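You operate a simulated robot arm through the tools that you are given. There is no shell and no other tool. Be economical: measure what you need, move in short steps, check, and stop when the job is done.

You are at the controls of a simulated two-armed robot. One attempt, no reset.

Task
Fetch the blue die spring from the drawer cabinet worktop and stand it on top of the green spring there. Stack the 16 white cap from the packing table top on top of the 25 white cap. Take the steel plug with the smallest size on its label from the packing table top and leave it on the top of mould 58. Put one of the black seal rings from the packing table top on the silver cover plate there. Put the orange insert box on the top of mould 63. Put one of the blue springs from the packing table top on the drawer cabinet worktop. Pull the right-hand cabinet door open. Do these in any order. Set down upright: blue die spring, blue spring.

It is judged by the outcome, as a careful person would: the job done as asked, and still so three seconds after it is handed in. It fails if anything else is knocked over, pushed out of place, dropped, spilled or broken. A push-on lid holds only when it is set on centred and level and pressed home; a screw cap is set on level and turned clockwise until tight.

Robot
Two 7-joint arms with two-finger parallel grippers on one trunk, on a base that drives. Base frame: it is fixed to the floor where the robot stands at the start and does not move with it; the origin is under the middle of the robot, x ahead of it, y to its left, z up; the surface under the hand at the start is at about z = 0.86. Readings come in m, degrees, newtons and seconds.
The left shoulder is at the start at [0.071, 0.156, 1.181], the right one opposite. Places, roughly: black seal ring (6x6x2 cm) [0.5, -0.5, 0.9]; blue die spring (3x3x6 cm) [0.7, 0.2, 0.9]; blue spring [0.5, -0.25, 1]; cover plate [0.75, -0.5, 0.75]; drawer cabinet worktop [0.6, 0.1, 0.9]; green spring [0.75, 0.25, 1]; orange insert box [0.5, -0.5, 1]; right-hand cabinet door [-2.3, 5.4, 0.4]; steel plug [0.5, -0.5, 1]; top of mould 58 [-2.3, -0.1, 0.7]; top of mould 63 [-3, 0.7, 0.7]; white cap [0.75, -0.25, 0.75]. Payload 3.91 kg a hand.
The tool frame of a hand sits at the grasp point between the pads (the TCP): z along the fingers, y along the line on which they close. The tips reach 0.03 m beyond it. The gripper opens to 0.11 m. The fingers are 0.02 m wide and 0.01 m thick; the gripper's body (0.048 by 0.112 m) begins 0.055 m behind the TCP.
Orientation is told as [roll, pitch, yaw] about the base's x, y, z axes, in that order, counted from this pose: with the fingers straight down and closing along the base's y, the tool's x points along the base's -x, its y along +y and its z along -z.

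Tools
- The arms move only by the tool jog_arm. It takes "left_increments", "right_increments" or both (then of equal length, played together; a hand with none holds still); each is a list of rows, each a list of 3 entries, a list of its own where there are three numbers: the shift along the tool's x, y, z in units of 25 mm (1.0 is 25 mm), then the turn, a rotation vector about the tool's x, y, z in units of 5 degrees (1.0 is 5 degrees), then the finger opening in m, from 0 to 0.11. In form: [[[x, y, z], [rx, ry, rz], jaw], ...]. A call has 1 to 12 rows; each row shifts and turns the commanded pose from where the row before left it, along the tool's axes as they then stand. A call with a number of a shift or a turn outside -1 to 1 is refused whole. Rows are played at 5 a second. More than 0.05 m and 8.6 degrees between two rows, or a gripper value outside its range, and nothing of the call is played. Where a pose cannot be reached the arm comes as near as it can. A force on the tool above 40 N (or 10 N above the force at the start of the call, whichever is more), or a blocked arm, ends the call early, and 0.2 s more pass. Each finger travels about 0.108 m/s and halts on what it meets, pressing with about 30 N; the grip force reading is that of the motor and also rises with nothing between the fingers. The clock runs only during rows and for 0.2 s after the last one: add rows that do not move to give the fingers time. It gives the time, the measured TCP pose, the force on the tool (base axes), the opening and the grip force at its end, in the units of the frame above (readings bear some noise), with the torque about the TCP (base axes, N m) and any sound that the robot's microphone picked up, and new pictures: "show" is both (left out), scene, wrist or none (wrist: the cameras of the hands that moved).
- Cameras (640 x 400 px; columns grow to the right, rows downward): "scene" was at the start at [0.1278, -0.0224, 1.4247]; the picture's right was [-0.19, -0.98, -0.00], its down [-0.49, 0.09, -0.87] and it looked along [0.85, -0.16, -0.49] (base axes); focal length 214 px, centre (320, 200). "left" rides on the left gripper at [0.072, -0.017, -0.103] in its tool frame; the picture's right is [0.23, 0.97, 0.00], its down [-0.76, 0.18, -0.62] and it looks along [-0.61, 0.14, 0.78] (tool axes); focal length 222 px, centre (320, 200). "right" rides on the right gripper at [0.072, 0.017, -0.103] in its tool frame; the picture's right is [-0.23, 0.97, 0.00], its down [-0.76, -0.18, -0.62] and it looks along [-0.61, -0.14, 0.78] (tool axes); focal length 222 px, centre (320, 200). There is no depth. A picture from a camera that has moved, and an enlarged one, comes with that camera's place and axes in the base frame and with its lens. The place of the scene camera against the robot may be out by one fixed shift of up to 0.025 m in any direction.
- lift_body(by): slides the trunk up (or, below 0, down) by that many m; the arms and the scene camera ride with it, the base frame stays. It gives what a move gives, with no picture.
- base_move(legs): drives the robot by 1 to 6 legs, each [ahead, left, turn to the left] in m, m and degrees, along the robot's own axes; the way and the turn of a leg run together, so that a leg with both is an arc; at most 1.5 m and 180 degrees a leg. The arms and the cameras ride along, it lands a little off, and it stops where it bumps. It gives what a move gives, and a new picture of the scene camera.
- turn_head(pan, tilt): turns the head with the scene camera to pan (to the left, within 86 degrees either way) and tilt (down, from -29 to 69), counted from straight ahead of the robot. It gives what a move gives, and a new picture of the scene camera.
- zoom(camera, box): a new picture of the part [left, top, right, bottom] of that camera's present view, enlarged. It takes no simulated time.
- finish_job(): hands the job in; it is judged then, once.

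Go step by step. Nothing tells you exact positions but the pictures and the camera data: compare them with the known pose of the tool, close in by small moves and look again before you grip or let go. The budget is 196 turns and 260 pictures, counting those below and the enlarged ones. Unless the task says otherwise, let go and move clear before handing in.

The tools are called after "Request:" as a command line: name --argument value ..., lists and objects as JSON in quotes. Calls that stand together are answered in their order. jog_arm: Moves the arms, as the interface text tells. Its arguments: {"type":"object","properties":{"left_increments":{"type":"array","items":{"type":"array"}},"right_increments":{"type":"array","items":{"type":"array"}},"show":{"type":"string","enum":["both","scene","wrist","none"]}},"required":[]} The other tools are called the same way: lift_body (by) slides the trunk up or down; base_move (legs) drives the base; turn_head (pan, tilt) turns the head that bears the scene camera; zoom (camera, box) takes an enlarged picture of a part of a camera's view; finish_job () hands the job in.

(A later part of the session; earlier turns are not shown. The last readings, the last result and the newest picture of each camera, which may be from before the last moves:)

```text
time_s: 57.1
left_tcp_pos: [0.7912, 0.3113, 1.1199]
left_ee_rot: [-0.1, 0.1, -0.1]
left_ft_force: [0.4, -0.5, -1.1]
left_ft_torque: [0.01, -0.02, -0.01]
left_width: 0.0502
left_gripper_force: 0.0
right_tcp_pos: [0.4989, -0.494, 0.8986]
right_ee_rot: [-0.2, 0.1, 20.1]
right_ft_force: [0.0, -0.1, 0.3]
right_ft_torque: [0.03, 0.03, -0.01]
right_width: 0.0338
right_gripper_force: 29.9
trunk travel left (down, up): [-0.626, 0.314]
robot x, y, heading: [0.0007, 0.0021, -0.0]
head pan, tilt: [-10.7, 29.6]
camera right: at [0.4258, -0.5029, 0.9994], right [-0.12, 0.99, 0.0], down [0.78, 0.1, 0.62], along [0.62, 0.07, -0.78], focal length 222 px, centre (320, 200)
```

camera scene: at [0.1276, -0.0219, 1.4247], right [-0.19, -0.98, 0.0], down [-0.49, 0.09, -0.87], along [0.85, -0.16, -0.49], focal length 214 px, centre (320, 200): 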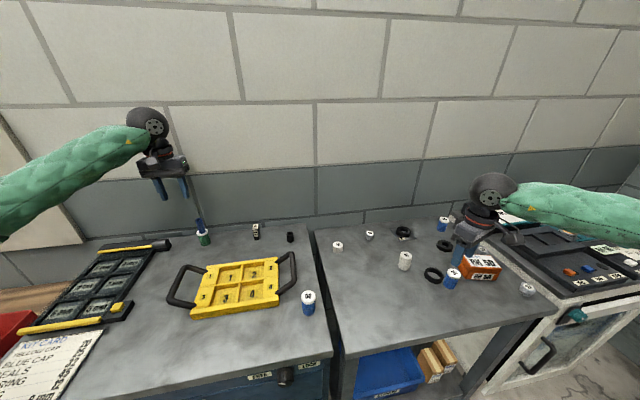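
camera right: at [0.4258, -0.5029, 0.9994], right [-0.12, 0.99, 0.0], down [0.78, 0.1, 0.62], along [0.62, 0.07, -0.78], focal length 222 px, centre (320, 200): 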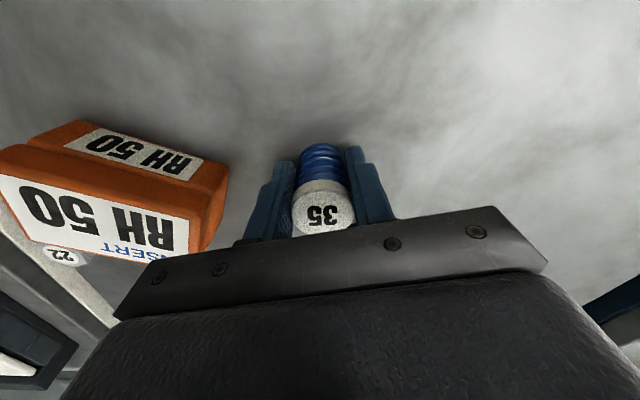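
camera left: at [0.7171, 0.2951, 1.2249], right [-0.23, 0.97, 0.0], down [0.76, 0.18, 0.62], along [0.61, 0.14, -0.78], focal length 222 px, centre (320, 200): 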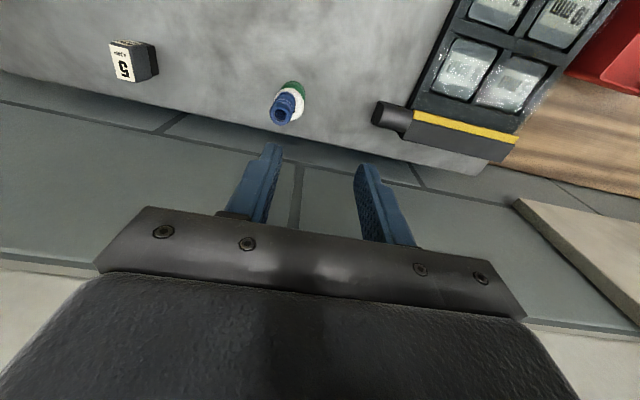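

Spring 35 is gripped. I'll lift it and carry it back towards its original spot, about (0.431, -0.586).

Request:
jog_arm --right_increments '[[[0, 0, -1], [0, 0, 0], 0.02], [[0, 0, -1], [0, 0, 0], 0.02], [[0, 0, -1], [0, 0, 0], 0.02], [[0, 0, -0.7], [0, 0, 0], 0.02], [[0.95, -0.63, 0], [0, 0, 0], 0.02], [[0.95, -0.63, 0], [0, 0, 0], 0.02], [[0.95, -0.63, 0], [0, 0, 0], 0.02], [[0.95, -0.63, 0], [0, 0, 0], 0.02], [[0, 0, 0.8], [0, 0, 0], 0.02], [[0, 0, 0.8], [0, 0, 0], 0.02], [[0, 0, 0.6], [0, 0, 0], 0.02]]'

Request:
zoom --camera "scene" --box '[310, 200, 550, 350]'

```text
time_s: 59.5
left_tcp_pos: [0.7912, 0.3104, 1.1202]
left_ee_rot: [-0.1, 0.0, -0.1]
left_ft_force: [-0.6, -0.7, 0.2]
left_ft_torque: [0.04, -0.01, 0.02]
left_width: 0.0503
left_gripper_force: 0.0
right_tcp_pos: [0.4363, -0.5793, 0.9324]
right_ee_rot: [0.0, 0.0, 20.1]
right_ft_force: [-1.1, -0.6, -1.4]
right_ft_torque: [-0.01, -0.01, 0.0]
right_width: 0.0339
right_gripper_force: 30.4
right hand out of reach, approached as far as the arm can: row 8
trunk travel left (down, up): [-0.626, 0.314]
robot x, y, heading: [0.0016, 0.0012, -0.1]
head pan, tilt: [-10.7, 29.6]
camera scene: at [0.1285, -0.0234, 1.4245], right [-0.19, -0.98, 0.0], down [-0.49, 0.09, -0.87], along [0.85, -0.16, -0.49], focal length 214 px, centre (320, 200)
camera right: at [0.3625, -0.5888, 1.035], right [-0.12, 0.99, 0.0], down [0.78, 0.1, 0.62], along [0.62, 0.08, -0.78], focal length 222 px, centre (320, 200)
```

scene: 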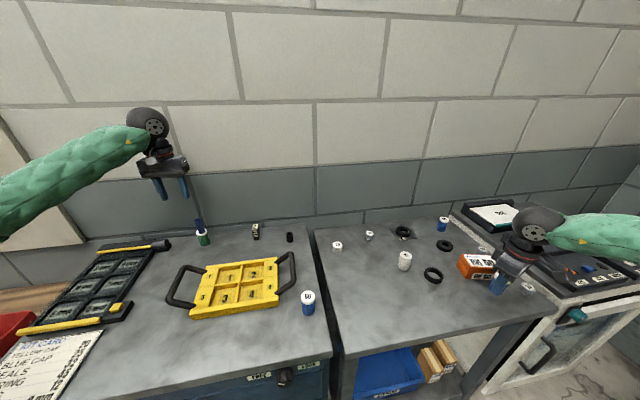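
right: 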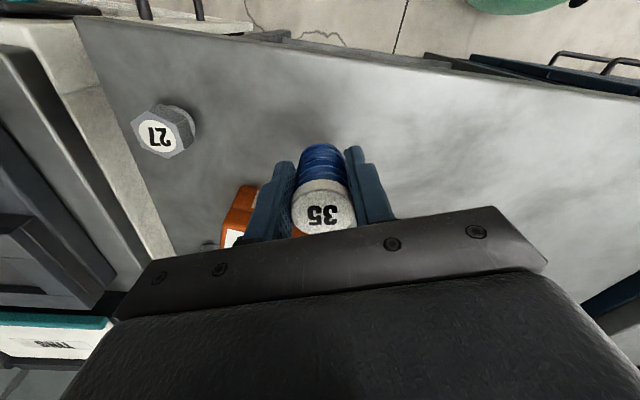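

```text
2.67 times, centred on (430, 275) of scene
camera zoom: at [0.1285, -0.0234, 1.4245], right [-0.19, -0.98, 0.0], down [-0.49, 0.09, -0.87], along [0.85, -0.16, -0.49], focal length 572 px, centre (27, 0)
```

zoom: 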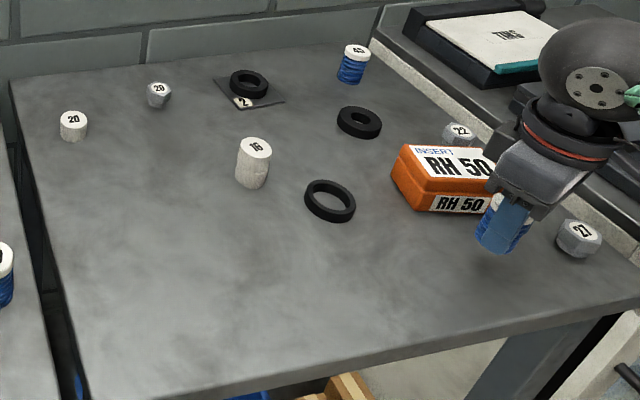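

About 9 mm short of the original spot. I'll go down, trying to creep closer.

Request:
jog_arm --right_increments '[[[0, 0, 0.6], [0, 0, 0.5], 0.02], [[0, 0, 0.5], [0, 0, 0.5], 0.02], [[0.1, -0.15, 0], [0, 0, 0.5], 0.02], [[0.1, -0.15, 0], [0, 0, 0.5], 0.02], [[0, 0, 0.12], [0, 0, 0], 0.02], [[0, 0, 0], [0, 0, 0], 0.02]]' --show "none"

```text
time_s: 60.9
left_tcp_pos: [0.7916, 0.3115, 1.1219]
left_ee_rot: [-0.1, 0.0, 0.0]
left_ft_force: [0.5, 0.4, -0.3]
left_ft_torque: [0.03, -0.02, 0.02]
left_width: 0.05
left_gripper_force: 0.0
right_tcp_pos: [0.4341, -0.5853, 0.9049]
right_ee_rot: [-0.2, 0.0, 10.1]
right_ft_force: [-0.2, 0.2, -1.2]
right_ft_torque: [-0.03, 0.02, 0.02]
right_width: 0.0337
right_gripper_force: 29.7
trunk travel left (down, up): [-0.626, 0.314]
robot x, y, heading: [0.0003, 0.0004, 0.1]
head pan, tilt: [-10.7, 29.6]
```

Request:
jog_arm --right_increments '[[[0, 0, 0.1], [0, 0, 0], 0.02], [[0, 0, 0.06], [0, 0, 0], 0.02], [[0, 0, 0.06], [0, 0, 0], 0.02], [[0, 0, 0], [0, 0, 0], 0.02]]' --show "none"

```text
time_s: 61.9
left_tcp_pos: [0.7915, 0.3125, 1.1198]
left_ee_rot: [0.0, -0.1, 0.0]
left_ft_force: [-0.8, 0.3, 0.7]
left_ft_torque: [-0.01, 0.0, -0.01]
left_width: 0.0501
left_gripper_force: 0.2
right_tcp_pos: [0.433, -0.5852, 0.8979]
right_ee_rot: [-0.1, 0.0, 10.1]
right_ft_force: [0.3, -0.7, -1.0]
right_ft_torque: [-0.01, 0.01, -0.01]
right_width: 0.0336
right_gripper_force: 30.1
trunk travel left (down, up): [-0.626, 0.314]
robot x, y, heading: [0.0004, -0.0039, 0.0]
head pan, tilt: [-10.7, 29.6]
```

Request:
jog_arm --right_increments '[[[0, 0, 0.06], [0, 0, 0], 0.02], [[0, 0, 0.04], [0, 0, 0], 0.02], [[0, 0, 0], [0, 0, 0], 0.02]]' --show "scene"

Request:
zoom --camera "scene" --box '[310, 200, 550, 350]'

```text
time_s: 62.7
left_tcp_pos: [0.7903, 0.3132, 1.1206]
left_ee_rot: [-0.2, 0.0, 0.1]
left_ft_force: [-0.1, -0.1, 0.3]
left_ft_torque: [0.01, 0.02, -0.02]
left_width: 0.0501
left_gripper_force: 0.1
right_tcp_pos: [0.4335, -0.5856, 0.8981]
right_ee_rot: [-0.2, -0.1, 10.2]
right_ft_force: [-0.4, -1.4, 18.3]
right_ft_torque: [0.1, -0.15, 0.03]
right_width: 0.0335
right_gripper_force: 30.3
trunk travel left (down, up): [-0.626, 0.314]
robot x, y, heading: [0.0007, -0.0017, -0.2]
head pan, tilt: [-10.7, 29.6]
camera scene: at [0.1268, -0.021, 1.4251], right [-0.19, -0.98, 0.0], down [-0.49, 0.09, -0.87], along [0.85, -0.16, -0.49], focal length 214 px, centre (320, 200)
```

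scene: 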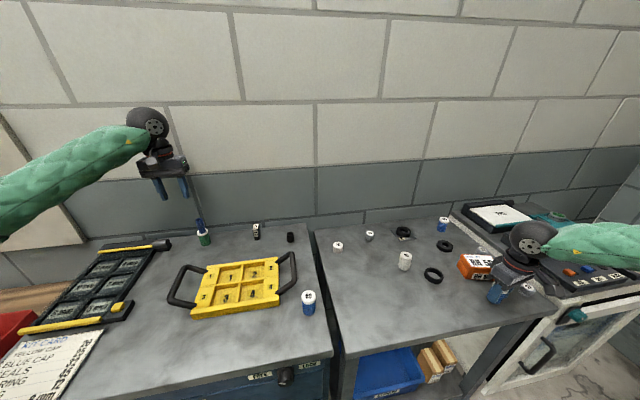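

```text
2.67 times, centred on (430, 275) of scene
camera zoom: at [0.1268, -0.021, 1.4251], right [-0.19, -0.98, 0.0], down [-0.49, 0.09, -0.87], along [0.85, -0.16, -0.49], focal length 572 px, centre (27, 0)
```

zoom: 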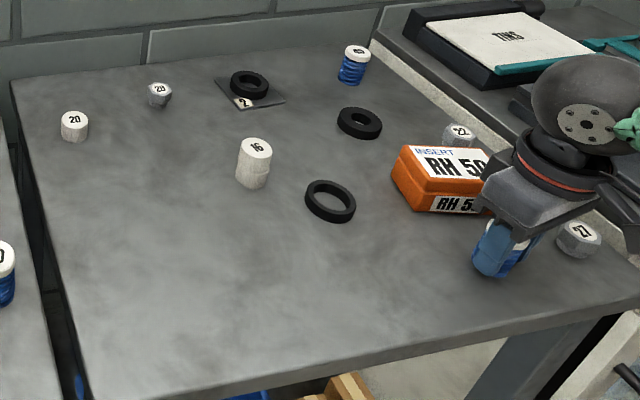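

Down in place. Release, lift, and move over ring 1.

Request:
jog_arm --right_increments '[[[0, 0, -0.04], [0, 0, 0], 0.045], [[0, 0, 0], [0, 0, 0], 0.055], [[0, 0, 0], [0, 0, 0], 0.055], [[0, 0, -0.8], [0, 0, 0], 0.055], [[0, 0, -1], [0, 0, 0], 0.055], [[0, 0, -1], [0, 0, 0], 0.055], [[0, 0, -1], [0, 0, 0], 0.055], [[-1, 0.82, -0.5], [0, 0, 0], 0.08], [[-1, 0.82, 0], [0, 0, 0], 0.08], [[-1, 0.82, 0], [0, 0, 0], 0.08], [[-1, 0.82, 0], [0, 0, 0], 0.08], [[-1, 0.82, 0], [0, 0, 0], 0.08]]'

Request:
zoom --camera "scene" --box '[310, 200, 550, 350]'

```text
time_s: 65.3
left_tcp_pos: [0.7936, 0.3109, 1.1189]
left_ee_rot: [-0.2, 0.0, -0.1]
left_ft_force: [-1.1, -0.8, 0.0]
left_ft_torque: [-0.01, 0.02, 0.01]
left_width: 0.0499
left_gripper_force: 0.0
right_tcp_pos: [0.5385, -0.4628, 1.0032]
right_ee_rot: [-0.1, 0.1, 10.1]
right_ft_force: [-0.2, -0.1, 1.5]
right_ft_torque: [0.03, 0.01, 0.0]
right_width: 0.0798
right_gripper_force: 0.1
trunk travel left (down, up): [-0.626, 0.314]
robot x, y, heading: [-0.0036, 0.0001, -0.0]
head pan, tilt: [-10.7, 29.6]
camera scene: at [0.1291, -0.0221, 1.4247], right [-0.19, -0.98, 0.0], down [-0.49, 0.09, -0.87], along [0.85, -0.16, -0.5], focal length 214 px, centre (320, 200)
camera right: at [0.4643, -0.4604, 1.1058], right [0.06, 1.0, 0.0], down [0.78, -0.04, 0.62], along [0.62, -0.04, -0.78], focal length 222 px, centre (320, 200)
```

scene: 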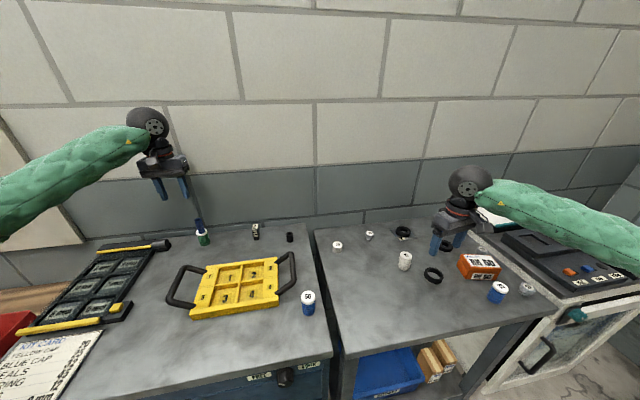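
right: 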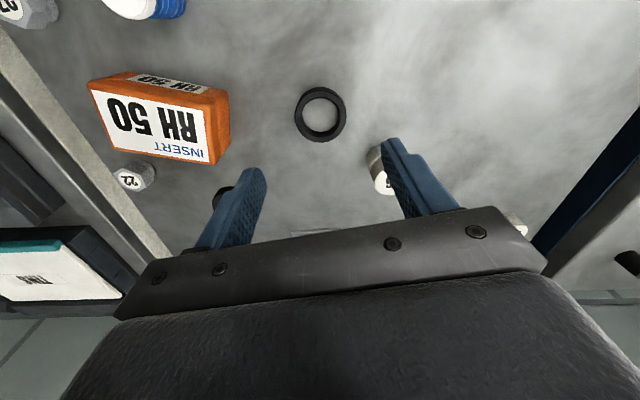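

```text
2.67 times, centred on (430, 275) of scene
camera zoom: at [0.1291, -0.0221, 1.4247], right [-0.19, -0.98, 0.0], down [-0.49, 0.09, -0.87], along [0.85, -0.16, -0.5], focal length 572 px, centre (27, 0)
```

zoom: 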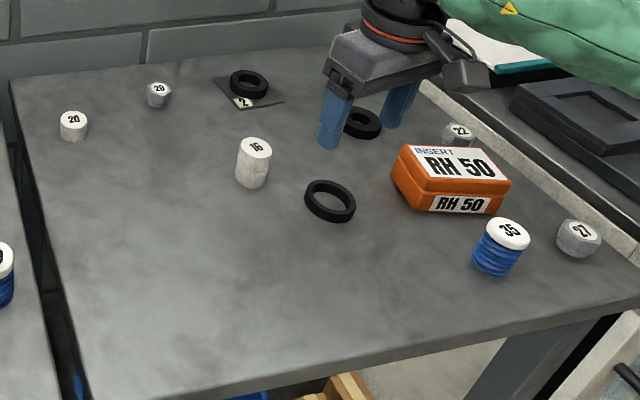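

Spring 35 is back within about 1 cm. Now I'll lower and grip ring 1 at (0.539, -0.466).

Request:
jog_arm --right_increments '[[[0, -0.12, 0.8], [0, 0, 0], 0.085], [[0, 0, 0.9], [0, 0, 0], 0.085], [[0, 0, 0.9], [0, 0, 0], 0.085], [[0, 0, 0.9], [0, 0, 0], 0.085], [[0, 0, 0.6], [0, 0, 0], 0.085], [[0, 0, 0.33], [0, 0, 0], 0.085], [[0, 0, 0], [0, 0, 0], 0.06], [[0, 0, 0], [0, 0, 0], 0.045], [[0, 0, 0], [0, 0, 0], 0.045], [[0, 0, -0.3], [0, 0, 0], 0.045], [[0, 0, -0.3], [0, 0, 0], 0.045]]' --show "wrist"

```text
time_s: 67.7
left_tcp_pos: [0.7906, 0.3124, 1.1216]
left_ee_rot: [0.0, 0.0, 0.1]
left_ft_force: [-0.9, 0.0, 0.0]
left_ft_torque: [0.03, 0.0, 0.0]
left_width: 0.0502
left_gripper_force: 0.1
right_tcp_pos: [0.541, -0.4668, 0.9095]
right_ee_rot: [-0.1, 0.0, 10.1]
right_ft_force: [-0.1, -0.2, -0.2]
right_ft_torque: [0.0, 0.03, 0.01]
right_width: 0.053
right_gripper_force: 29.8
trunk travel left (down, up): [-0.626, 0.314]
robot x, y, heading: [0.0027, 0.0024, 0.1]
head pan, tilt: [-10.7, 29.6]
camera right: at [0.4653, -0.4627, 1.0108], right [0.05, 1.0, 0.0], down [0.78, -0.04, 0.62], along [0.62, -0.03, -0.78], focal length 222 px, centre (320, 200)
```

right: 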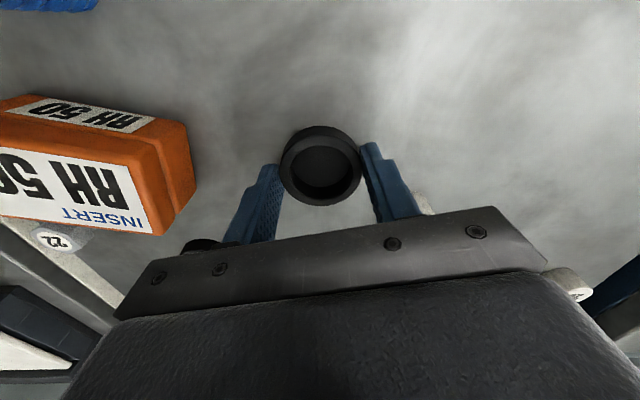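

Request:
jog_arm --right_increments '[[[0.68, -0.36, 0], [0, 0, 0], 0.045], [[0.67, -0.36, 0], [0, 0, 0], 0.045], [[0, 0, 0.4], [0, 0, 0], 0.045], [[0, 0, 0.2], [0, 0, 0], 0.045], [[0, 0, 0.04], [0, 0, 0], 0.045], [[0, 0, 0], [0, 0, 0], 0.06], [[0, 0, 0], [0, 0, 0], 0.065], [[0, 0, -0.8], [0, 0, 0], 0.065], [[0, 0, -1], [0, 0, 0], 0.065], [[0, 0, -1], [0, 0, 0], 0.065], [[0, 0, -1], [0, 0, 0], 0.065], [[0, 0, -1], [0, 0, 0], 0.065]]'

Request:
zoom --camera "scene" --box '[310, 200, 550, 350]'

```text
time_s: 70.3
left_tcp_pos: [0.7902, 0.3125, 1.121]
left_ee_rot: [-0.2, 0.0, 0.0]
left_ft_force: [-0.2, 0.4, -0.4]
left_ft_torque: [0.01, 0.01, -0.03]
left_width: 0.0502
left_gripper_force: 0.1
right_tcp_pos: [0.5076, -0.4895, 1.0152]
right_ee_rot: [0.0, 0.0, 10.0]
right_ft_force: [0.6, 0.1, 0.3]
right_ft_torque: [-0.02, -0.02, 0.03]
right_width: 0.0649
right_gripper_force: 0.1
trunk travel left (down, up): [-0.626, 0.314]
robot x, y, heading: [0.0003, -0.0016, 0.0]
head pan, tilt: [-10.7, 29.6]
camera scene: at [0.1275, -0.0218, 1.4247], right [-0.19, -0.98, 0.0], down [-0.49, 0.09, -0.87], along [0.85, -0.16, -0.49], focal length 214 px, centre (320, 200)
camera right: at [0.4328, -0.4864, 1.1163], right [0.05, 1.0, 0.0], down [0.78, -0.04, 0.62], along [0.62, -0.03, -0.78], focal length 222 px, centre (320, 200)
```

scene: 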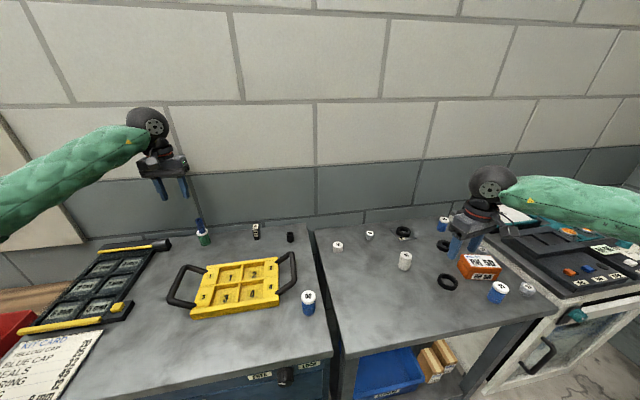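
right: 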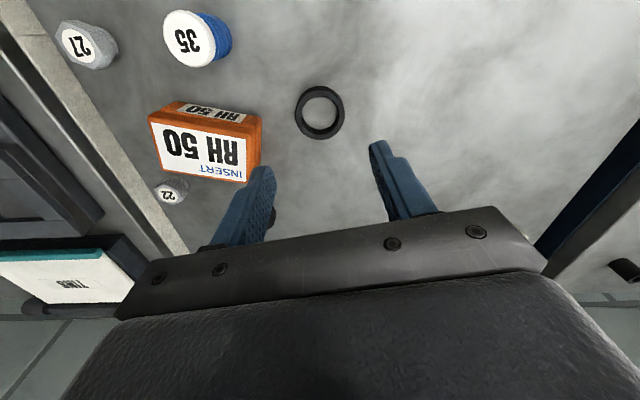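

```text
2.67 times, centred on (430, 275) of scene
camera zoom: at [0.1275, -0.0218, 1.4247], right [-0.19, -0.98, 0.0], down [-0.49, 0.09, -0.87], along [0.85, -0.16, -0.49], focal length 572 px, centre (27, 0)
```

zoom: 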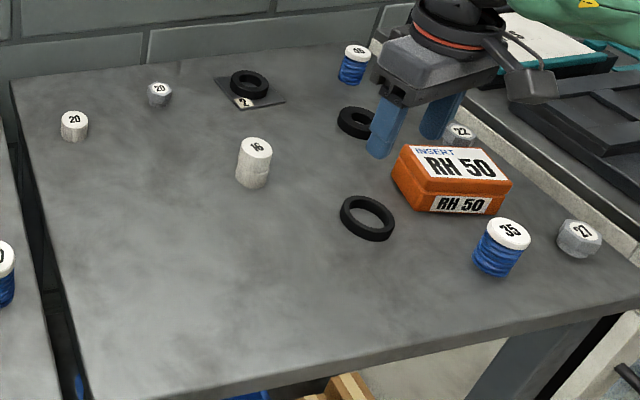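

Ring 1 is back within about 6 mm. Now the orange box: I'll measure it and test how far the right hand can yaw so I can grip its short side.

Request:
zoom --camera "right" --box '[120, 80, 300, 200]'

Request:
jog_arm --right_increments '[[[-0.5, 0, -1], [0, 0, 0], 0.09], [[-1, 0, -1], [0, 0, 0], 0.09], [[-0.5, -1, -1], [0, 0, 1], 0.09], [[0, -1, -0.5], [0, 0, 1], 0.09], [[0, -1, 0], [0, 0, 1], 0.09], [[0, 0, 0], [0, 0, 1], 0.09], [[0, 0, 0], [0, 0, 1], 0.09], [[0, 0, 0], [0, 0, 1], 0.09], [[0, 0, 0], [0, 0, 1], 0.09], [[0, 0, 0], [0, 0, 1], 0.09], [[0, 0, 0], [0, 0, 1], 0.09], [[0, 0, 0], [0, 0, 1], 0.09]]'

```text
3.33 times, centred on (210, 140) of right
camera zoom: at [0.4328, -0.4864, 1.1163], right [0.05, 1.0, 0.0], down [0.78, -0.04, 0.62], along [0.62, -0.03, -0.78], focal length 740 px, centre (687, 400)
```

zoom: 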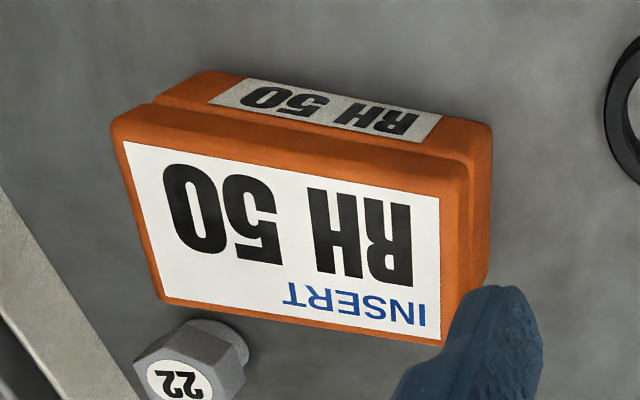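

```text
time_s: 72.9
left_tcp_pos: [0.7904, 0.3119, 1.1202]
left_ee_rot: [-0.1, 0.0, 0.0]
left_ft_force: [-0.4, -0.1, -0.9]
left_ft_torque: [0.01, 0.02, 0.01]
left_width: 0.05
left_gripper_force: 0.1
right_tcp_pos: [0.5639, -0.5564, 1.1016]
right_ee_rot: [0.0, 0.0, -40.0]
right_ft_force: [0.4, 0.1, -0.1]
right_ft_torque: [0.02, 0.01, -0.03]
right_width: 0.09
right_gripper_force: 0.2
trunk travel left (down, up): [-0.626, 0.314]
robot x, y, heading: [-0.0, 0.0006, -0.1]
head pan, tilt: [-10.7, 29.6]
camera scene: at [0.1277, -0.0221, 1.4247], right [-0.19, -0.98, 0.0], down [-0.49, 0.09, -0.87], along [0.85, -0.16, -0.49], focal length 214 px, centre (320, 200)
camera right: at [0.5195, -0.4973, 1.2019], right [0.8, 0.6, 0.0], down [0.47, -0.62, 0.62], along [0.37, -0.5, -0.78], focal length 222 px, centre (320, 200)
```

scene: 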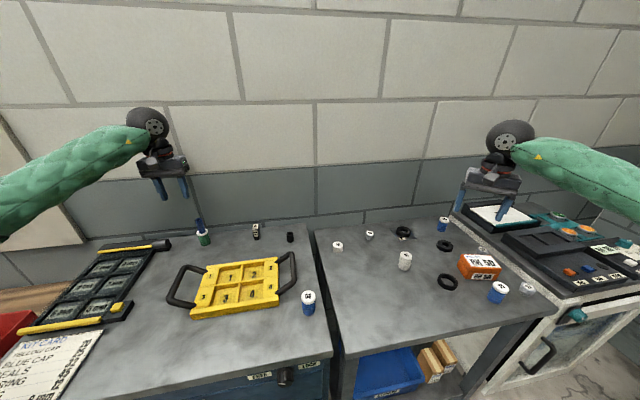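
right: 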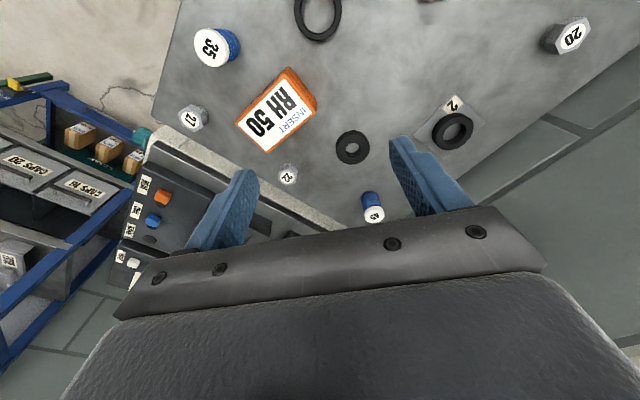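

Yaw works in this direction; continuing to about -100°.

Request:
jog_arm --right_increments '[[[0, 0, 0], [0, 0, 1], 0.095], [[0, 0, 0], [0, 0, 1], 0.095], [[0, 0, 0], [0, 0, 1], 0.095], [[0, 0, 0], [0, 0, 1], 0.095], [[0, 0, 0], [0, 0, 1], 0.095], [[0, 0, 0], [0, 0, 1], 0.095], [[0, 0, 0], [0, 0, 1], 0.095], [[0, 0, 0], [0, 0, 1], 0.095], [[0, 0, 0], [0, 0, 1], 0.095], [[0, 0, 0], [0, 0, 1], 0.095], [[0, 0, 0], [0, 0, 1], 0.095], [[0, 0, 0], [0, 0, 1], 0.095]]'

```text
time_s: 75.5
left_tcp_pos: [0.7906, 0.3115, 1.1206]
left_ee_rot: [-0.1, 0.0, -0.1]
left_ft_force: [0.5, 0.4, -0.6]
left_ft_torque: [0.01, 0.01, 0.02]
left_width: 0.0501
left_gripper_force: 0.0
right_tcp_pos: [0.5638, -0.5552, 1.0999]
right_ee_rot: [0.1, -0.1, -99.9]
right_ft_force: [-0.3, 0.0, 0.1]
right_ft_torque: [0.01, -0.01, 0.0]
right_width: 0.0947
right_gripper_force: 0.0
trunk travel left (down, up): [-0.626, 0.314]
robot x, y, heading: [0.0046, -0.0028, -0.2]
head pan, tilt: [-10.7, 29.6]
camera scene: at [0.1278, -0.022, 1.4247], right [-0.19, -0.98, 0.0], down [-0.49, 0.09, -0.87], along [0.85, -0.16, -0.49], focal length 214 px, centre (320, 200)
camera right: at [0.5933, -0.4881, 1.2022], right [0.92, -0.39, 0.0], down [-0.31, -0.72, 0.62], along [-0.24, -0.57, -0.78], focal length 222 px, centre (320, 200)
```

scene: 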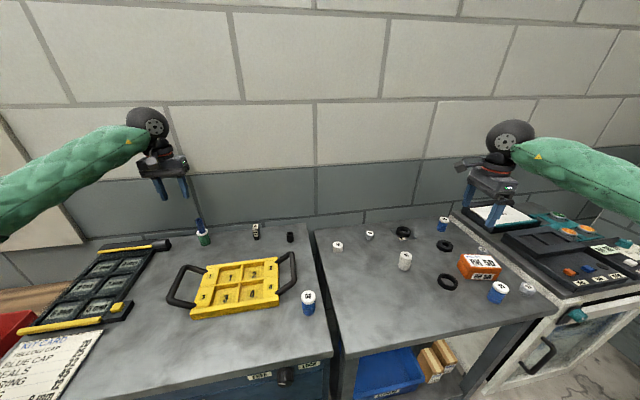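
right: 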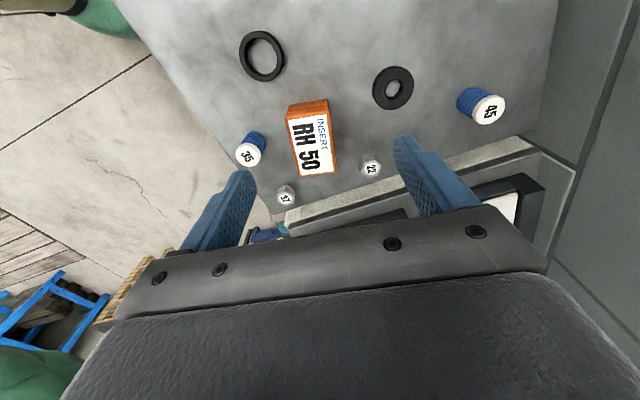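

Box centre is about (0.531, -0.612) with its long side 15° off y. I'll turn 5° more, centre over it and come down partway.

Request:
jog_arm --right_increments '[[[0, 0, 0], [0, 0, 1], 0.095], [[-0.84, -0.23, 0.4], [0, 0, 0], 0.095], [[-0.84, -0.23, 0.4], [0, 0, 0], 0.095], [[-0.84, -0.23, 0.4], [0, 0, 0], 0.095], [[0, 0, 0.9], [0, 0, 0], 0.095], [[0, 0, 0.9], [0, 0, 0], 0.095], [[0, 0, 0.9], [0, 0, 0], 0.095], [[0, 0, 0.9], [0, 0, 0], 0.095], [[0, 0, 0], [0, 0, 0], 0.095]]'

Request:
zoom --camera "scene" --box '[420, 220, 540, 295]'

```text
time_s: 77.5
left_tcp_pos: [0.7909, 0.3106, 1.1206]
left_ee_rot: [-0.2, 0.0, 0.0]
left_ft_force: [0.3, -0.4, 0.4]
left_ft_torque: [-0.02, -0.03, 0.02]
left_width: 0.0502
left_gripper_force: 0.1
right_tcp_pos: [0.53, -0.6124, 0.9795]
right_ee_rot: [0.1, -0.1, -104.9]
right_ft_force: [0.0, 0.1, -0.7]
right_ft_torque: [-0.01, -0.01, 0.01]
right_width: 0.095
right_gripper_force: 0.0
trunk travel left (down, up): [-0.626, 0.314]
robot x, y, heading: [0.0018, 0.0003, -0.3]
head pan, tilt: [-10.7, 29.6]
camera scene: at [0.1274, -0.0218, 1.4248], right [-0.19, -0.98, 0.0], down [-0.49, 0.09, -0.87], along [0.85, -0.16, -0.49], focal length 214 px, centre (320, 200)
camera right: at [0.5649, -0.5469, 1.0819], right [0.88, -0.47, 0.0], down [-0.37, -0.69, 0.62], along [-0.29, -0.55, -0.78], focal length 222 px, centre (320, 200)
```

scene: 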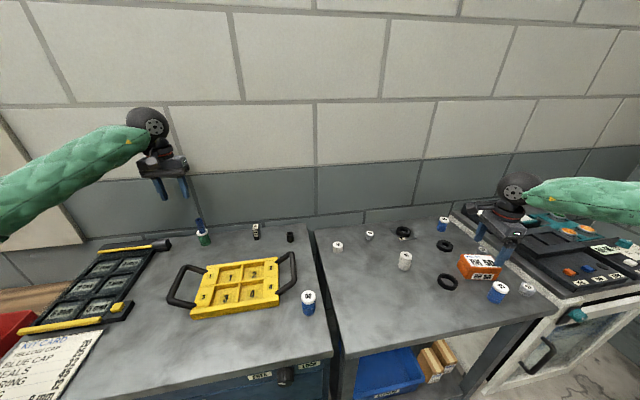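
right: 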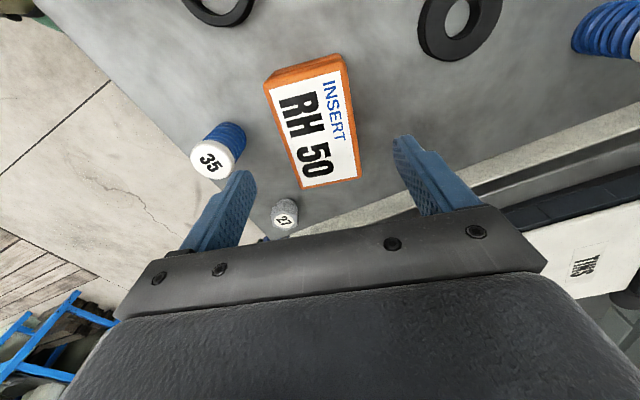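

```text
5.33 times, centred on (480, 258) of scene
camera zoom: at [0.1274, -0.0218, 1.4248], right [-0.19, -0.98, 0.0], down [-0.49, 0.09, -0.87], along [0.85, -0.16, -0.49], focal length 1144 px, centre (-533, -107)
```

zoom: 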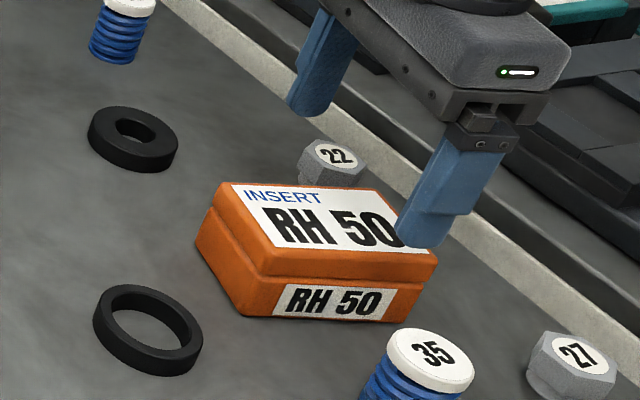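

Well aligned; lowering and gripping the box across its short side.

Request:
jog_arm --right_increments '[[[0.2, 0, 0.6], [0, 0, 0], 0.09], [[0, 0, 0.8], [0, 0, 0], 0.09], [[0, 0, 0.8], [0, 0, 0], 0.09], [[0, 0, 0.8], [0, 0, 0], 0.09], [[0, 0, 0.4], [0, 0, 0], 0.09], [[0, 0, 0], [0, 0, 0], 0.07], [[0, 0, 0], [0, 0, 0], 0.055], [[0, 0, 0], [0, 0, 0], 0.05], [[0, 0, 0], [0, 0, 0], 0.05]]'

```text
time_s: 79.5
left_tcp_pos: [0.7909, 0.3114, 1.1208]
left_ee_rot: [-0.1, 0.0, 0.0]
left_ft_force: [-0.4, 0.1, 0.2]
left_ft_torque: [-0.01, -0.01, -0.01]
left_width: 0.0503
left_gripper_force: 0.0
right_tcp_pos: [0.5315, -0.6076, 0.8952]
right_ee_rot: [0.0, -0.1, -104.8]
right_ft_force: [-0.3, -0.6, -0.1]
right_ft_torque: [-0.17, 0.0, 0.04]
right_width: 0.0598
right_gripper_force: 30.1
trunk travel left (down, up): [-0.626, 0.314]
robot x, y, heading: [-0.0004, 0.0011, -0.1]
head pan, tilt: [-10.7, 29.6]
camera scene: at [0.1278, -0.0221, 1.4247], right [-0.19, -0.98, 0.0], down [-0.49, 0.09, -0.87], along [0.85, -0.16, -0.49], focal length 214 px, centre (320, 200)
camera right: at [0.5672, -0.5428, 0.9963], right [0.88, -0.47, 0.0], down [-0.37, -0.69, 0.62], along [-0.29, -0.55, -0.78], focal length 222 px, centre (320, 200)
```

scene: 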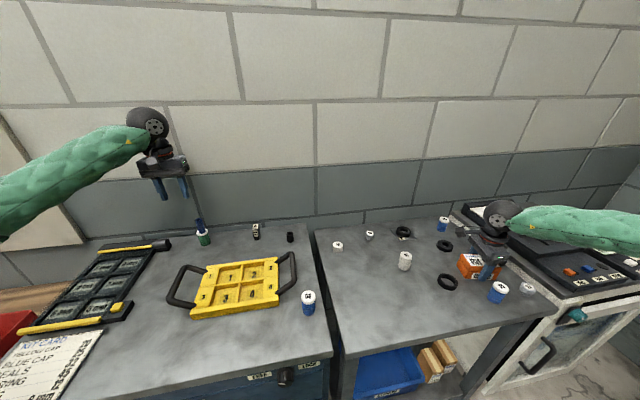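
right: 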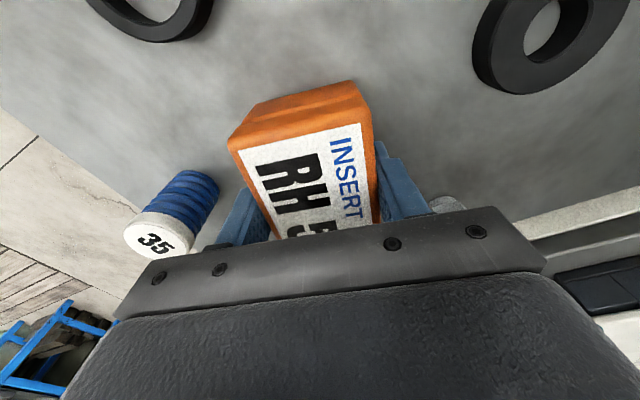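

The box is held. I'll lift it high, then turn the robot 40° right in place so the left hand can reach plug 20 without reaching across.

Request:
jog_arm --right_increments '[[[0, 0, -0.6], [0, 0, 0], 0.05], [[0, 0, -1], [0, 0, 0], 0.05], [[0, 0, -1], [0, 0, 0], 0.05], [[0, 0, -1], [0, 0, 0], 0.05], [[0, 0, -1], [0, 0, 0], 0.05], [[0, 0, -1], [0, 0, 0], 0.05], [[0, 0, -1], [0, 0, 0], 0.05], [[0, 0, -1], [0, 0, 0], 0.05], [[0, 0, -1], [0, 0, 0], 0.05], [[0, 0, -1], [0, 0, 0], 0.05], [[0, 0, -1], [0, 0, 0], 0.05], [[0, 0, -1], [0, 0, 0], 0.05]]' --left_increments '[[[0, 0, -0.3], [0, 0, 0], 0.07], [[0, 0, -0.3], [0, 0, 0], 0.07], [[0, 0, -0.3], [0, 0, 0], 0.07], [[0, 0, -0.3], [0, 0, 0], 0.07], [[0, 0, -0.3], [0, 0, 0], 0.07], [[0, 0, -0.3], [0, 0, 0], 0.07], [[0, 0, -0.3], [0, 0, 0], 0.07], [[0, 0, 0], [0, 0, 0], 0.07], [[0, 0, 0], [0, 0, 0], 0.07], [[0, 0, 0], [0, 0, 0], 0.07], [[0, 0, 0], [0, 0, 0], 0.07], [[0, 0, 0], [0, 0, 0], 0.07]]' --show "scene"

Request:
zoom --camera "scene" --box '[310, 150, 630, 350]'

```text
time_s: 82.1
left_tcp_pos: [0.7902, 0.3129, 1.1716]
left_ee_rot: [0.0, -0.1, 0.0]
left_ft_force: [-0.1, 0.1, -0.7]
left_ft_torque: [-0.02, 0.0, 0.01]
left_width: 0.0699
left_gripper_force: 0.1
right_tcp_pos: [0.5341, -0.6073, 1.1848]
right_ee_rot: [0.0, -0.1, -104.9]
right_ft_force: [-0.4, -0.2, -4.4]
right_ft_torque: [0.01, -0.04, 0.03]
right_width: 0.0598
right_gripper_force: 30.6
trunk travel left (down, up): [-0.626, 0.314]
robot x, y, heading: [0.0014, -0.0014, -0.2]
head pan, tilt: [-10.7, 29.6]
camera scene: at [0.1278, -0.0219, 1.4247], right [-0.19, -0.98, 0.0], down [-0.49, 0.09, -0.87], along [0.85, -0.16, -0.49], focal length 214 px, centre (320, 200)
```

scene: 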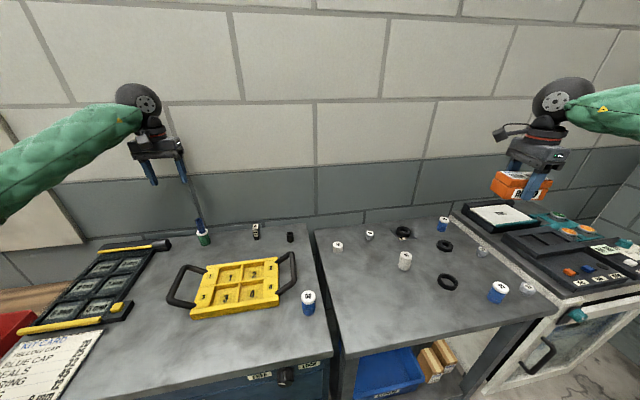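

```text
2.00 times, centred on (470, 250) of scene
camera zoom: at [0.1278, -0.0219, 1.4247], right [-0.19, -0.98, 0.0], down [-0.49, 0.09, -0.87], along [0.85, -0.16, -0.49], focal length 429 px, centre (20, 100)
```

zoom: 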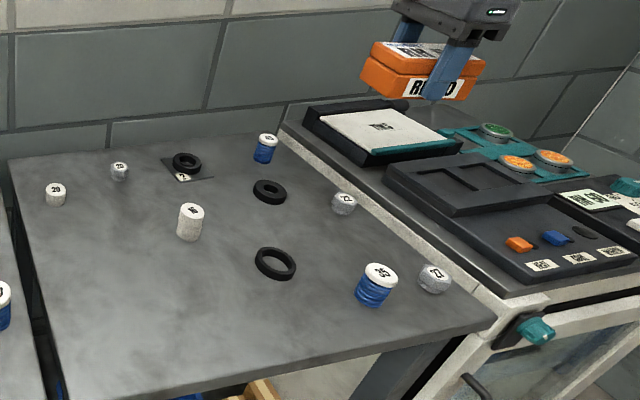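

Request:
base_move --legs '[[0, 0, -40]]'

Request:
turn_head --pan 10 --tilt 35

Request:
jog_arm --left_increments '[[[0, 0, 0], [0, 0, 0], 0.07]]' --show "wrist"

```text
time_s: 84.4
left_tcp_pos: [0.8062, -0.2694, 1.1723]
left_ee_rot: [0.0, 0.0, -40.2]
left_ft_force: [0.1, 0.9, 0.1]
left_ft_torque: [0.06, -0.02, -0.04]
left_width: 0.0699
left_gripper_force: 0.1
right_tcp_pos: [0.016, -0.8087, 1.1839]
right_ee_rot: [0.0, 0.0, -145.0]
right_ft_force: [-1.0, -0.2, -4.5]
right_ft_torque: [0.0, -0.04, -0.02]
right_width: 0.0597
right_gripper_force: 30.1
trunk travel left (down, up): [-0.626, 0.314]
robot x, y, heading: [0.0, -0.0004, -40.1]
head pan, tilt: [-10.7, 29.6]
camera scene: at [0.0837, -0.1086, 1.4247], right [-0.77, -0.63, 0.0], down [-0.31, 0.38, -0.87], along [0.55, -0.67, -0.49], focal length 214 px, centre (320, 200)
```

scene: 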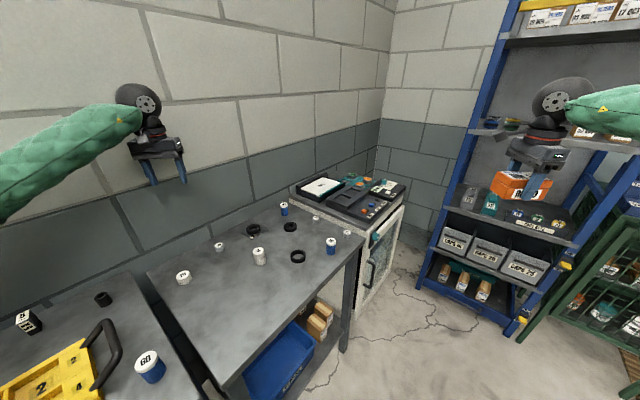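

```text
time_s: 85.2
left_tcp_pos: [0.8061, -0.2701, 1.1714]
left_ee_rot: [-0.1, 0.1, -40.1]
left_ft_force: [0.2, 0.8, 0.5]
left_ft_torque: [0.04, -0.01, 0.03]
left_width: 0.0697
left_gripper_force: 0.1
right_tcp_pos: [0.0179, -0.809, 1.1856]
right_ee_rot: [0.0, -0.2, -145.0]
right_ft_force: [-0.2, 0.4, -4.4]
right_ft_torque: [-0.02, -0.01, -0.01]
right_width: 0.0599
right_gripper_force: 30.1
trunk travel left (down, up): [-0.626, 0.314]
robot x, y, heading: [-0.0006, 0.0014, -40.4]
head pan, tilt: [10.0, 35.0]
camera scene: at [0.103, -0.0823, 1.4163], right [-0.5, -0.87, 0.0], down [-0.5, 0.29, -0.82], along [0.71, -0.41, -0.57], focal length 214 px, centre (320, 200)
```

scene: 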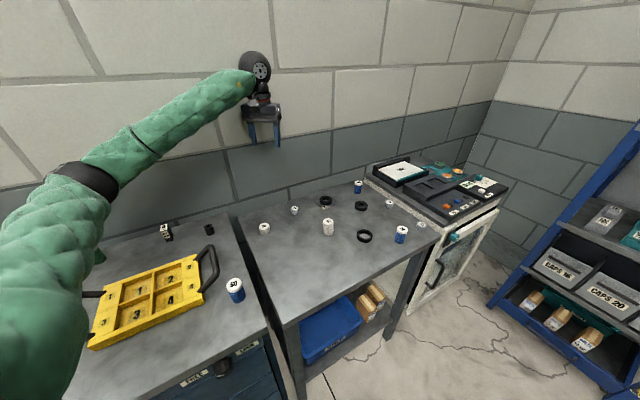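

```text
time_s: 85.7
left_tcp_pos: [0.806, -0.2701, 1.1719]
left_ee_rot: [-0.1, -0.1, -40.1]
left_ft_force: [-1.1, -0.4, -0.6]
left_ft_torque: [0.03, 0.02, 0.02]
left_width: 0.0698
left_gripper_force: 0.0
right_tcp_pos: [0.0169, -0.8096, 1.1858]
right_ee_rot: [0.1, -0.2, -144.9]
right_ft_force: [-0.9, 0.5, -3.6]
right_ft_torque: [-0.01, -0.03, 0.0]
right_width: 0.0597
right_gripper_force: 30.2
trunk travel left (down, up): [-0.626, 0.314]
robot x, y, heading: [0.0024, 0.0022, -39.9]
head pan, tilt: [10.0, 35.0]
camera left: at [0.7385, -0.2367, 1.2764], right [0.45, 0.89, 0.0], down [0.7, -0.35, 0.62], along [0.55, -0.28, -0.78], focal length 222 px, centre (320, 200)
```

left: 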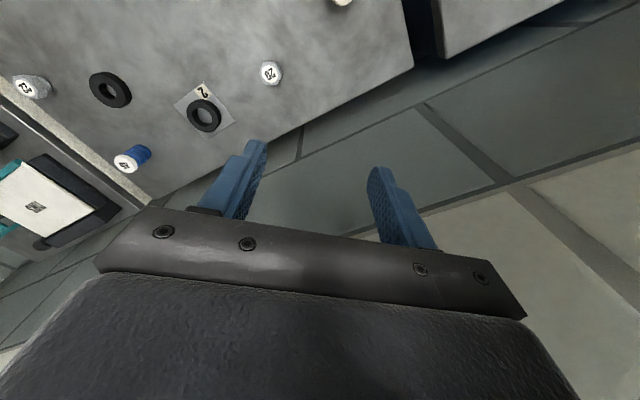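

Plug 20 is at about (0.756, -0.335). I'll bring the left hand above it.

Request:
jog_arm --left_increments '[[[0, -0.82, 0.5], [0, 0, 0], 0.06], [[0, -0.82, 1], [0, 0, 0], 0.06], [[0, -0.82, 1], [0, 0, 0], 0.06], [[-0.1, -0.82, 1], [0, 0, 0], 0.06], [[0, 0, 1], [0, 0, 0], 0.06], [[0, 0, 1], [0, 0, 0], 0.06], [[0, 0, 1], [0, 0, 0], 0.06], [[0, 0, 1], [0, 0, 0], 0.06], [[0, 0, 0], [0, 0, 0], 0.06]]'

```text
time_s: 87.7
left_tcp_pos: [0.7541, -0.3343, 0.9851]
left_ee_rot: [-0.1, 0.0, -40.1]
left_ft_force: [0.1, -0.1, 0.5]
left_ft_torque: [0.01, 0.02, 0.01]
left_width: 0.0599
left_gripper_force: 0.1
right_tcp_pos: [0.0151, -0.8085, 1.1852]
right_ee_rot: [0.1, 0.0, -145.0]
right_ft_force: [-0.3, 0.9, -4.2]
right_ft_torque: [0.02, -0.03, 0.02]
right_width: 0.0595
right_gripper_force: 30.1
trunk travel left (down, up): [-0.626, 0.314]
robot x, y, heading: [0.0027, -0.002, -40.1]
head pan, tilt: [10.0, 35.0]
camera scene: at [0.1025, -0.0824, 1.4163], right [-0.5, -0.87, 0.0], down [-0.5, 0.29, -0.82], along [0.71, -0.41, -0.57], focal length 214 px, centre (320, 200)
camera left: at [0.6877, -0.3008, 1.0886], right [0.45, 0.89, 0.0], down [0.7, -0.35, 0.62], along [0.55, -0.28, -0.78], focal length 222 px, centre (320, 200)
```

scene: 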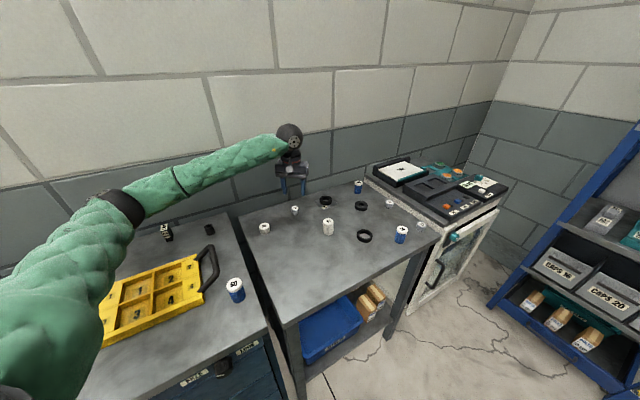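
left: 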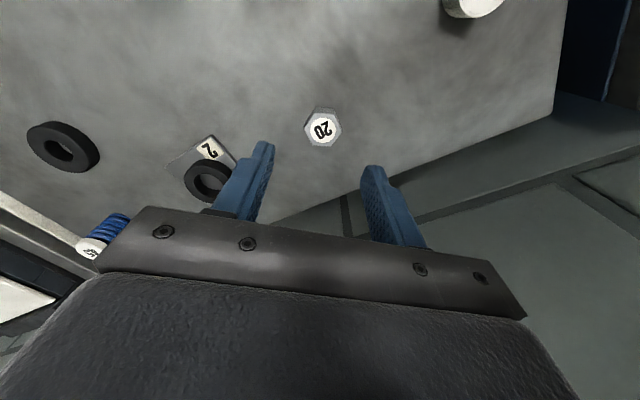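

Aligned over plug 20; lowering and gripping.

Request:
jog_arm --left_increments '[[[-0.05, 0.02, 0.8], [0, 0, 0], 0.06], [[0, 0, 0.8], [0, 0, 0], 0.06], [[0, 0, 0.8], [0, 0, 0], 0.06], [[0, 0, 0.8], [0, 0, 0], 0.06], [[0, 0, 0.4], [0, 0, 0], 0.06], [[0, 0, 0], [0, 0, 0], 0.04], [[0, 0, 0], [0, 0, 0], 0.025], [[0, 0, 0], [0, 0, 0], 0.015], [[0, 0, 0], [0, 0, 0], 0.015]]'

Request:
zoom --camera "left" --box '[240, 100, 400, 220]'

```text
time_s: 89.7
left_tcp_pos: [0.7555, -0.3339, 0.8947]
left_ee_rot: [-0.1, 0.0, -40.2]
left_ft_force: [-0.6, 0.0, -0.3]
left_ft_torque: [0.02, 0.0, -0.03]
left_width: 0.0301
left_gripper_force: 29.9
right_tcp_pos: [0.0156, -0.8086, 1.1845]
right_ee_rot: [-0.1, -0.1, -145.0]
right_ft_force: [-0.8, 0.2, -3.4]
right_ft_torque: [-0.01, -0.03, 0.0]
right_width: 0.06
right_gripper_force: 29.9
trunk travel left (down, up): [-0.626, 0.314]
robot x, y, heading: [0.0009, 0.0003, -40.1]
head pan, tilt: [10.0, 35.0]
camera scene: at [0.103, -0.0823, 1.4162], right [-0.5, -0.87, 0.0], down [-0.5, 0.29, -0.82], along [0.71, -0.41, -0.57], focal length 214 px, centre (320, 200)
camera left: at [0.6882, -0.301, 0.9984], right [0.45, 0.89, 0.0], down [0.7, -0.35, 0.62], along [0.55, -0.28, -0.78], focal length 222 px, centre (320, 200)
```

scene: 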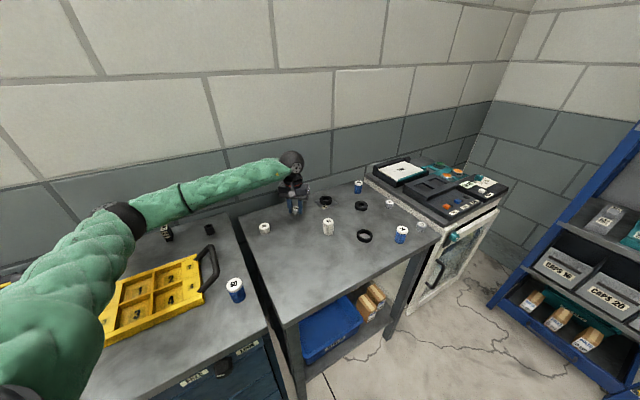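
left: 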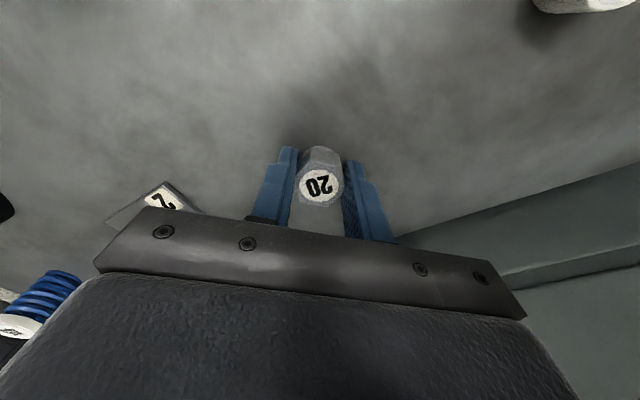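

```text
3.33 times, centred on (320, 160) of left
camera zoom: at [0.6882, -0.301, 0.9984], right [0.45, 0.89, 0.0], down [0.7, -0.35, 0.62], along [0.55, -0.28, -0.78], focal length 740 px, centre (320, 333)
```

zoom: 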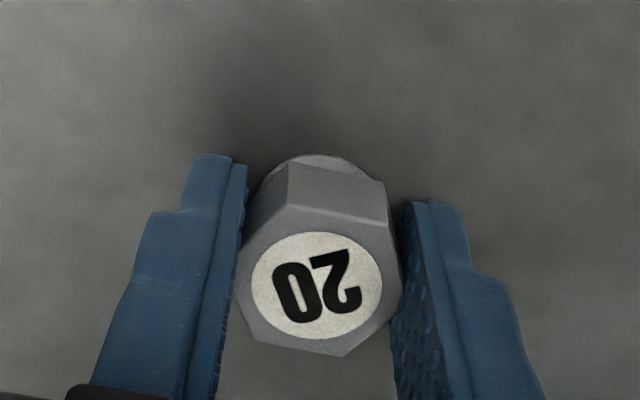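

The plug is held corner to corner, so I'll open a little, rotate 30° and regrip on its flats, then lift.

Request:
jog_arm --left_increments '[[[0, 0, 0], [0, 0, 0], 0.045], [[0, 0, 0], [0, 0, 0], 0.045], [[0, 0, 0], [0, 0, -1], 0.045], [[0, 0, 0], [0, 0, -1], 0.045], [[0, 0, 0], [0, 0, -1], 0.045], [[0, 0, 0], [0, 0, -1], 0.045], [[0, 0, 0], [0, 0, -1], 0.045], [[0, 0, 0], [0, 0, -1], 0.045], [[0, 0, 0], [0, 0, 0], 0.025], [[0, 0, 0], [0, 0, 0], 0.015], [[0, 0, 0], [0, 0, 0], 0.015]]' --show "wrist"

```text
time_s: 92.0
left_tcp_pos: [0.7548, -0.3361, 0.8946]
left_ee_rot: [0.0, 0.1, -10.1]
left_ft_force: [-0.1, -0.3, -0.3]
left_ft_torque: [0.01, -0.02, -0.02]
left_width: 0.0344
left_gripper_force: 30.1
right_tcp_pos: [0.0169, -0.8081, 1.1852]
right_ee_rot: [0.0, 0.0, -144.9]
right_ft_force: [-0.2, 0.1, -3.6]
right_ft_torque: [0.0, -0.01, -0.02]
right_width: 0.06
right_gripper_force: 30.1
trunk travel left (down, up): [-0.626, 0.314]
robot x, y, heading: [0.0002, 0.0018, -40.1]
head pan, tilt: [10.0, 35.0]
camera left: at [0.6804, -0.3396, 0.9986], right [-0.05, 1.0, 0.0], down [0.78, 0.04, 0.62], along [0.62, 0.03, -0.78], focal length 222 px, centre (320, 200)
```

left: 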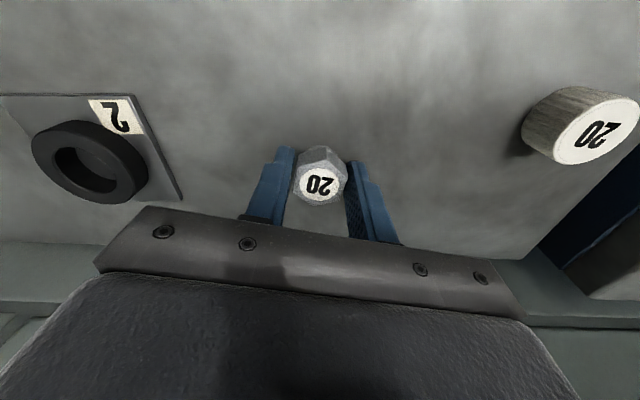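

The width grew to 34 mm, so the first grip was on the flats. Turning back and regripping.

Request:
jog_arm --left_increments '[[[0, 0, 0], [0, 0, 0], 0.045], [[0, 0, 0], [0, 0, 0], 0.045], [[0, 0, 0], [0, 0, 1], 0.045], [[0, 0, 0], [0, 0, 1], 0.045], [[0, 0, 0], [0, 0, 1], 0.045], [[0, 0, 0], [0, 0, 1], 0.045], [[0, 0, 0], [0, 0, 1], 0.045], [[0, 0, 0], [0, 0, 1], 0.045], [[0, 0, 0], [0, 0, 0], 0.025], [[0, 0, 0], [0, 0, 0], 0.015], [[0, 0, 0], [0, 0, 0], 0.015]]' --show "none"

```text
time_s: 94.5
left_tcp_pos: [0.7562, -0.335, 0.8938]
left_ee_rot: [-0.1, 0.1, -40.1]
left_ft_force: [-0.4, -0.1, 0.2]
left_ft_torque: [0.0, 0.0, -0.02]
left_width: 0.0303
left_gripper_force: 29.9
right_tcp_pos: [0.0176, -0.8086, 1.1856]
right_ee_rot: [-0.1, -0.1, -145.0]
right_ft_force: [-0.9, 0.4, -3.7]
right_ft_torque: [-0.01, -0.01, 0.04]
right_width: 0.0601
right_gripper_force: 30.2
trunk travel left (down, up): [-0.626, 0.314]
robot x, y, heading: [-0.0005, 0.0016, -40.0]
head pan, tilt: [10.0, 35.0]
```

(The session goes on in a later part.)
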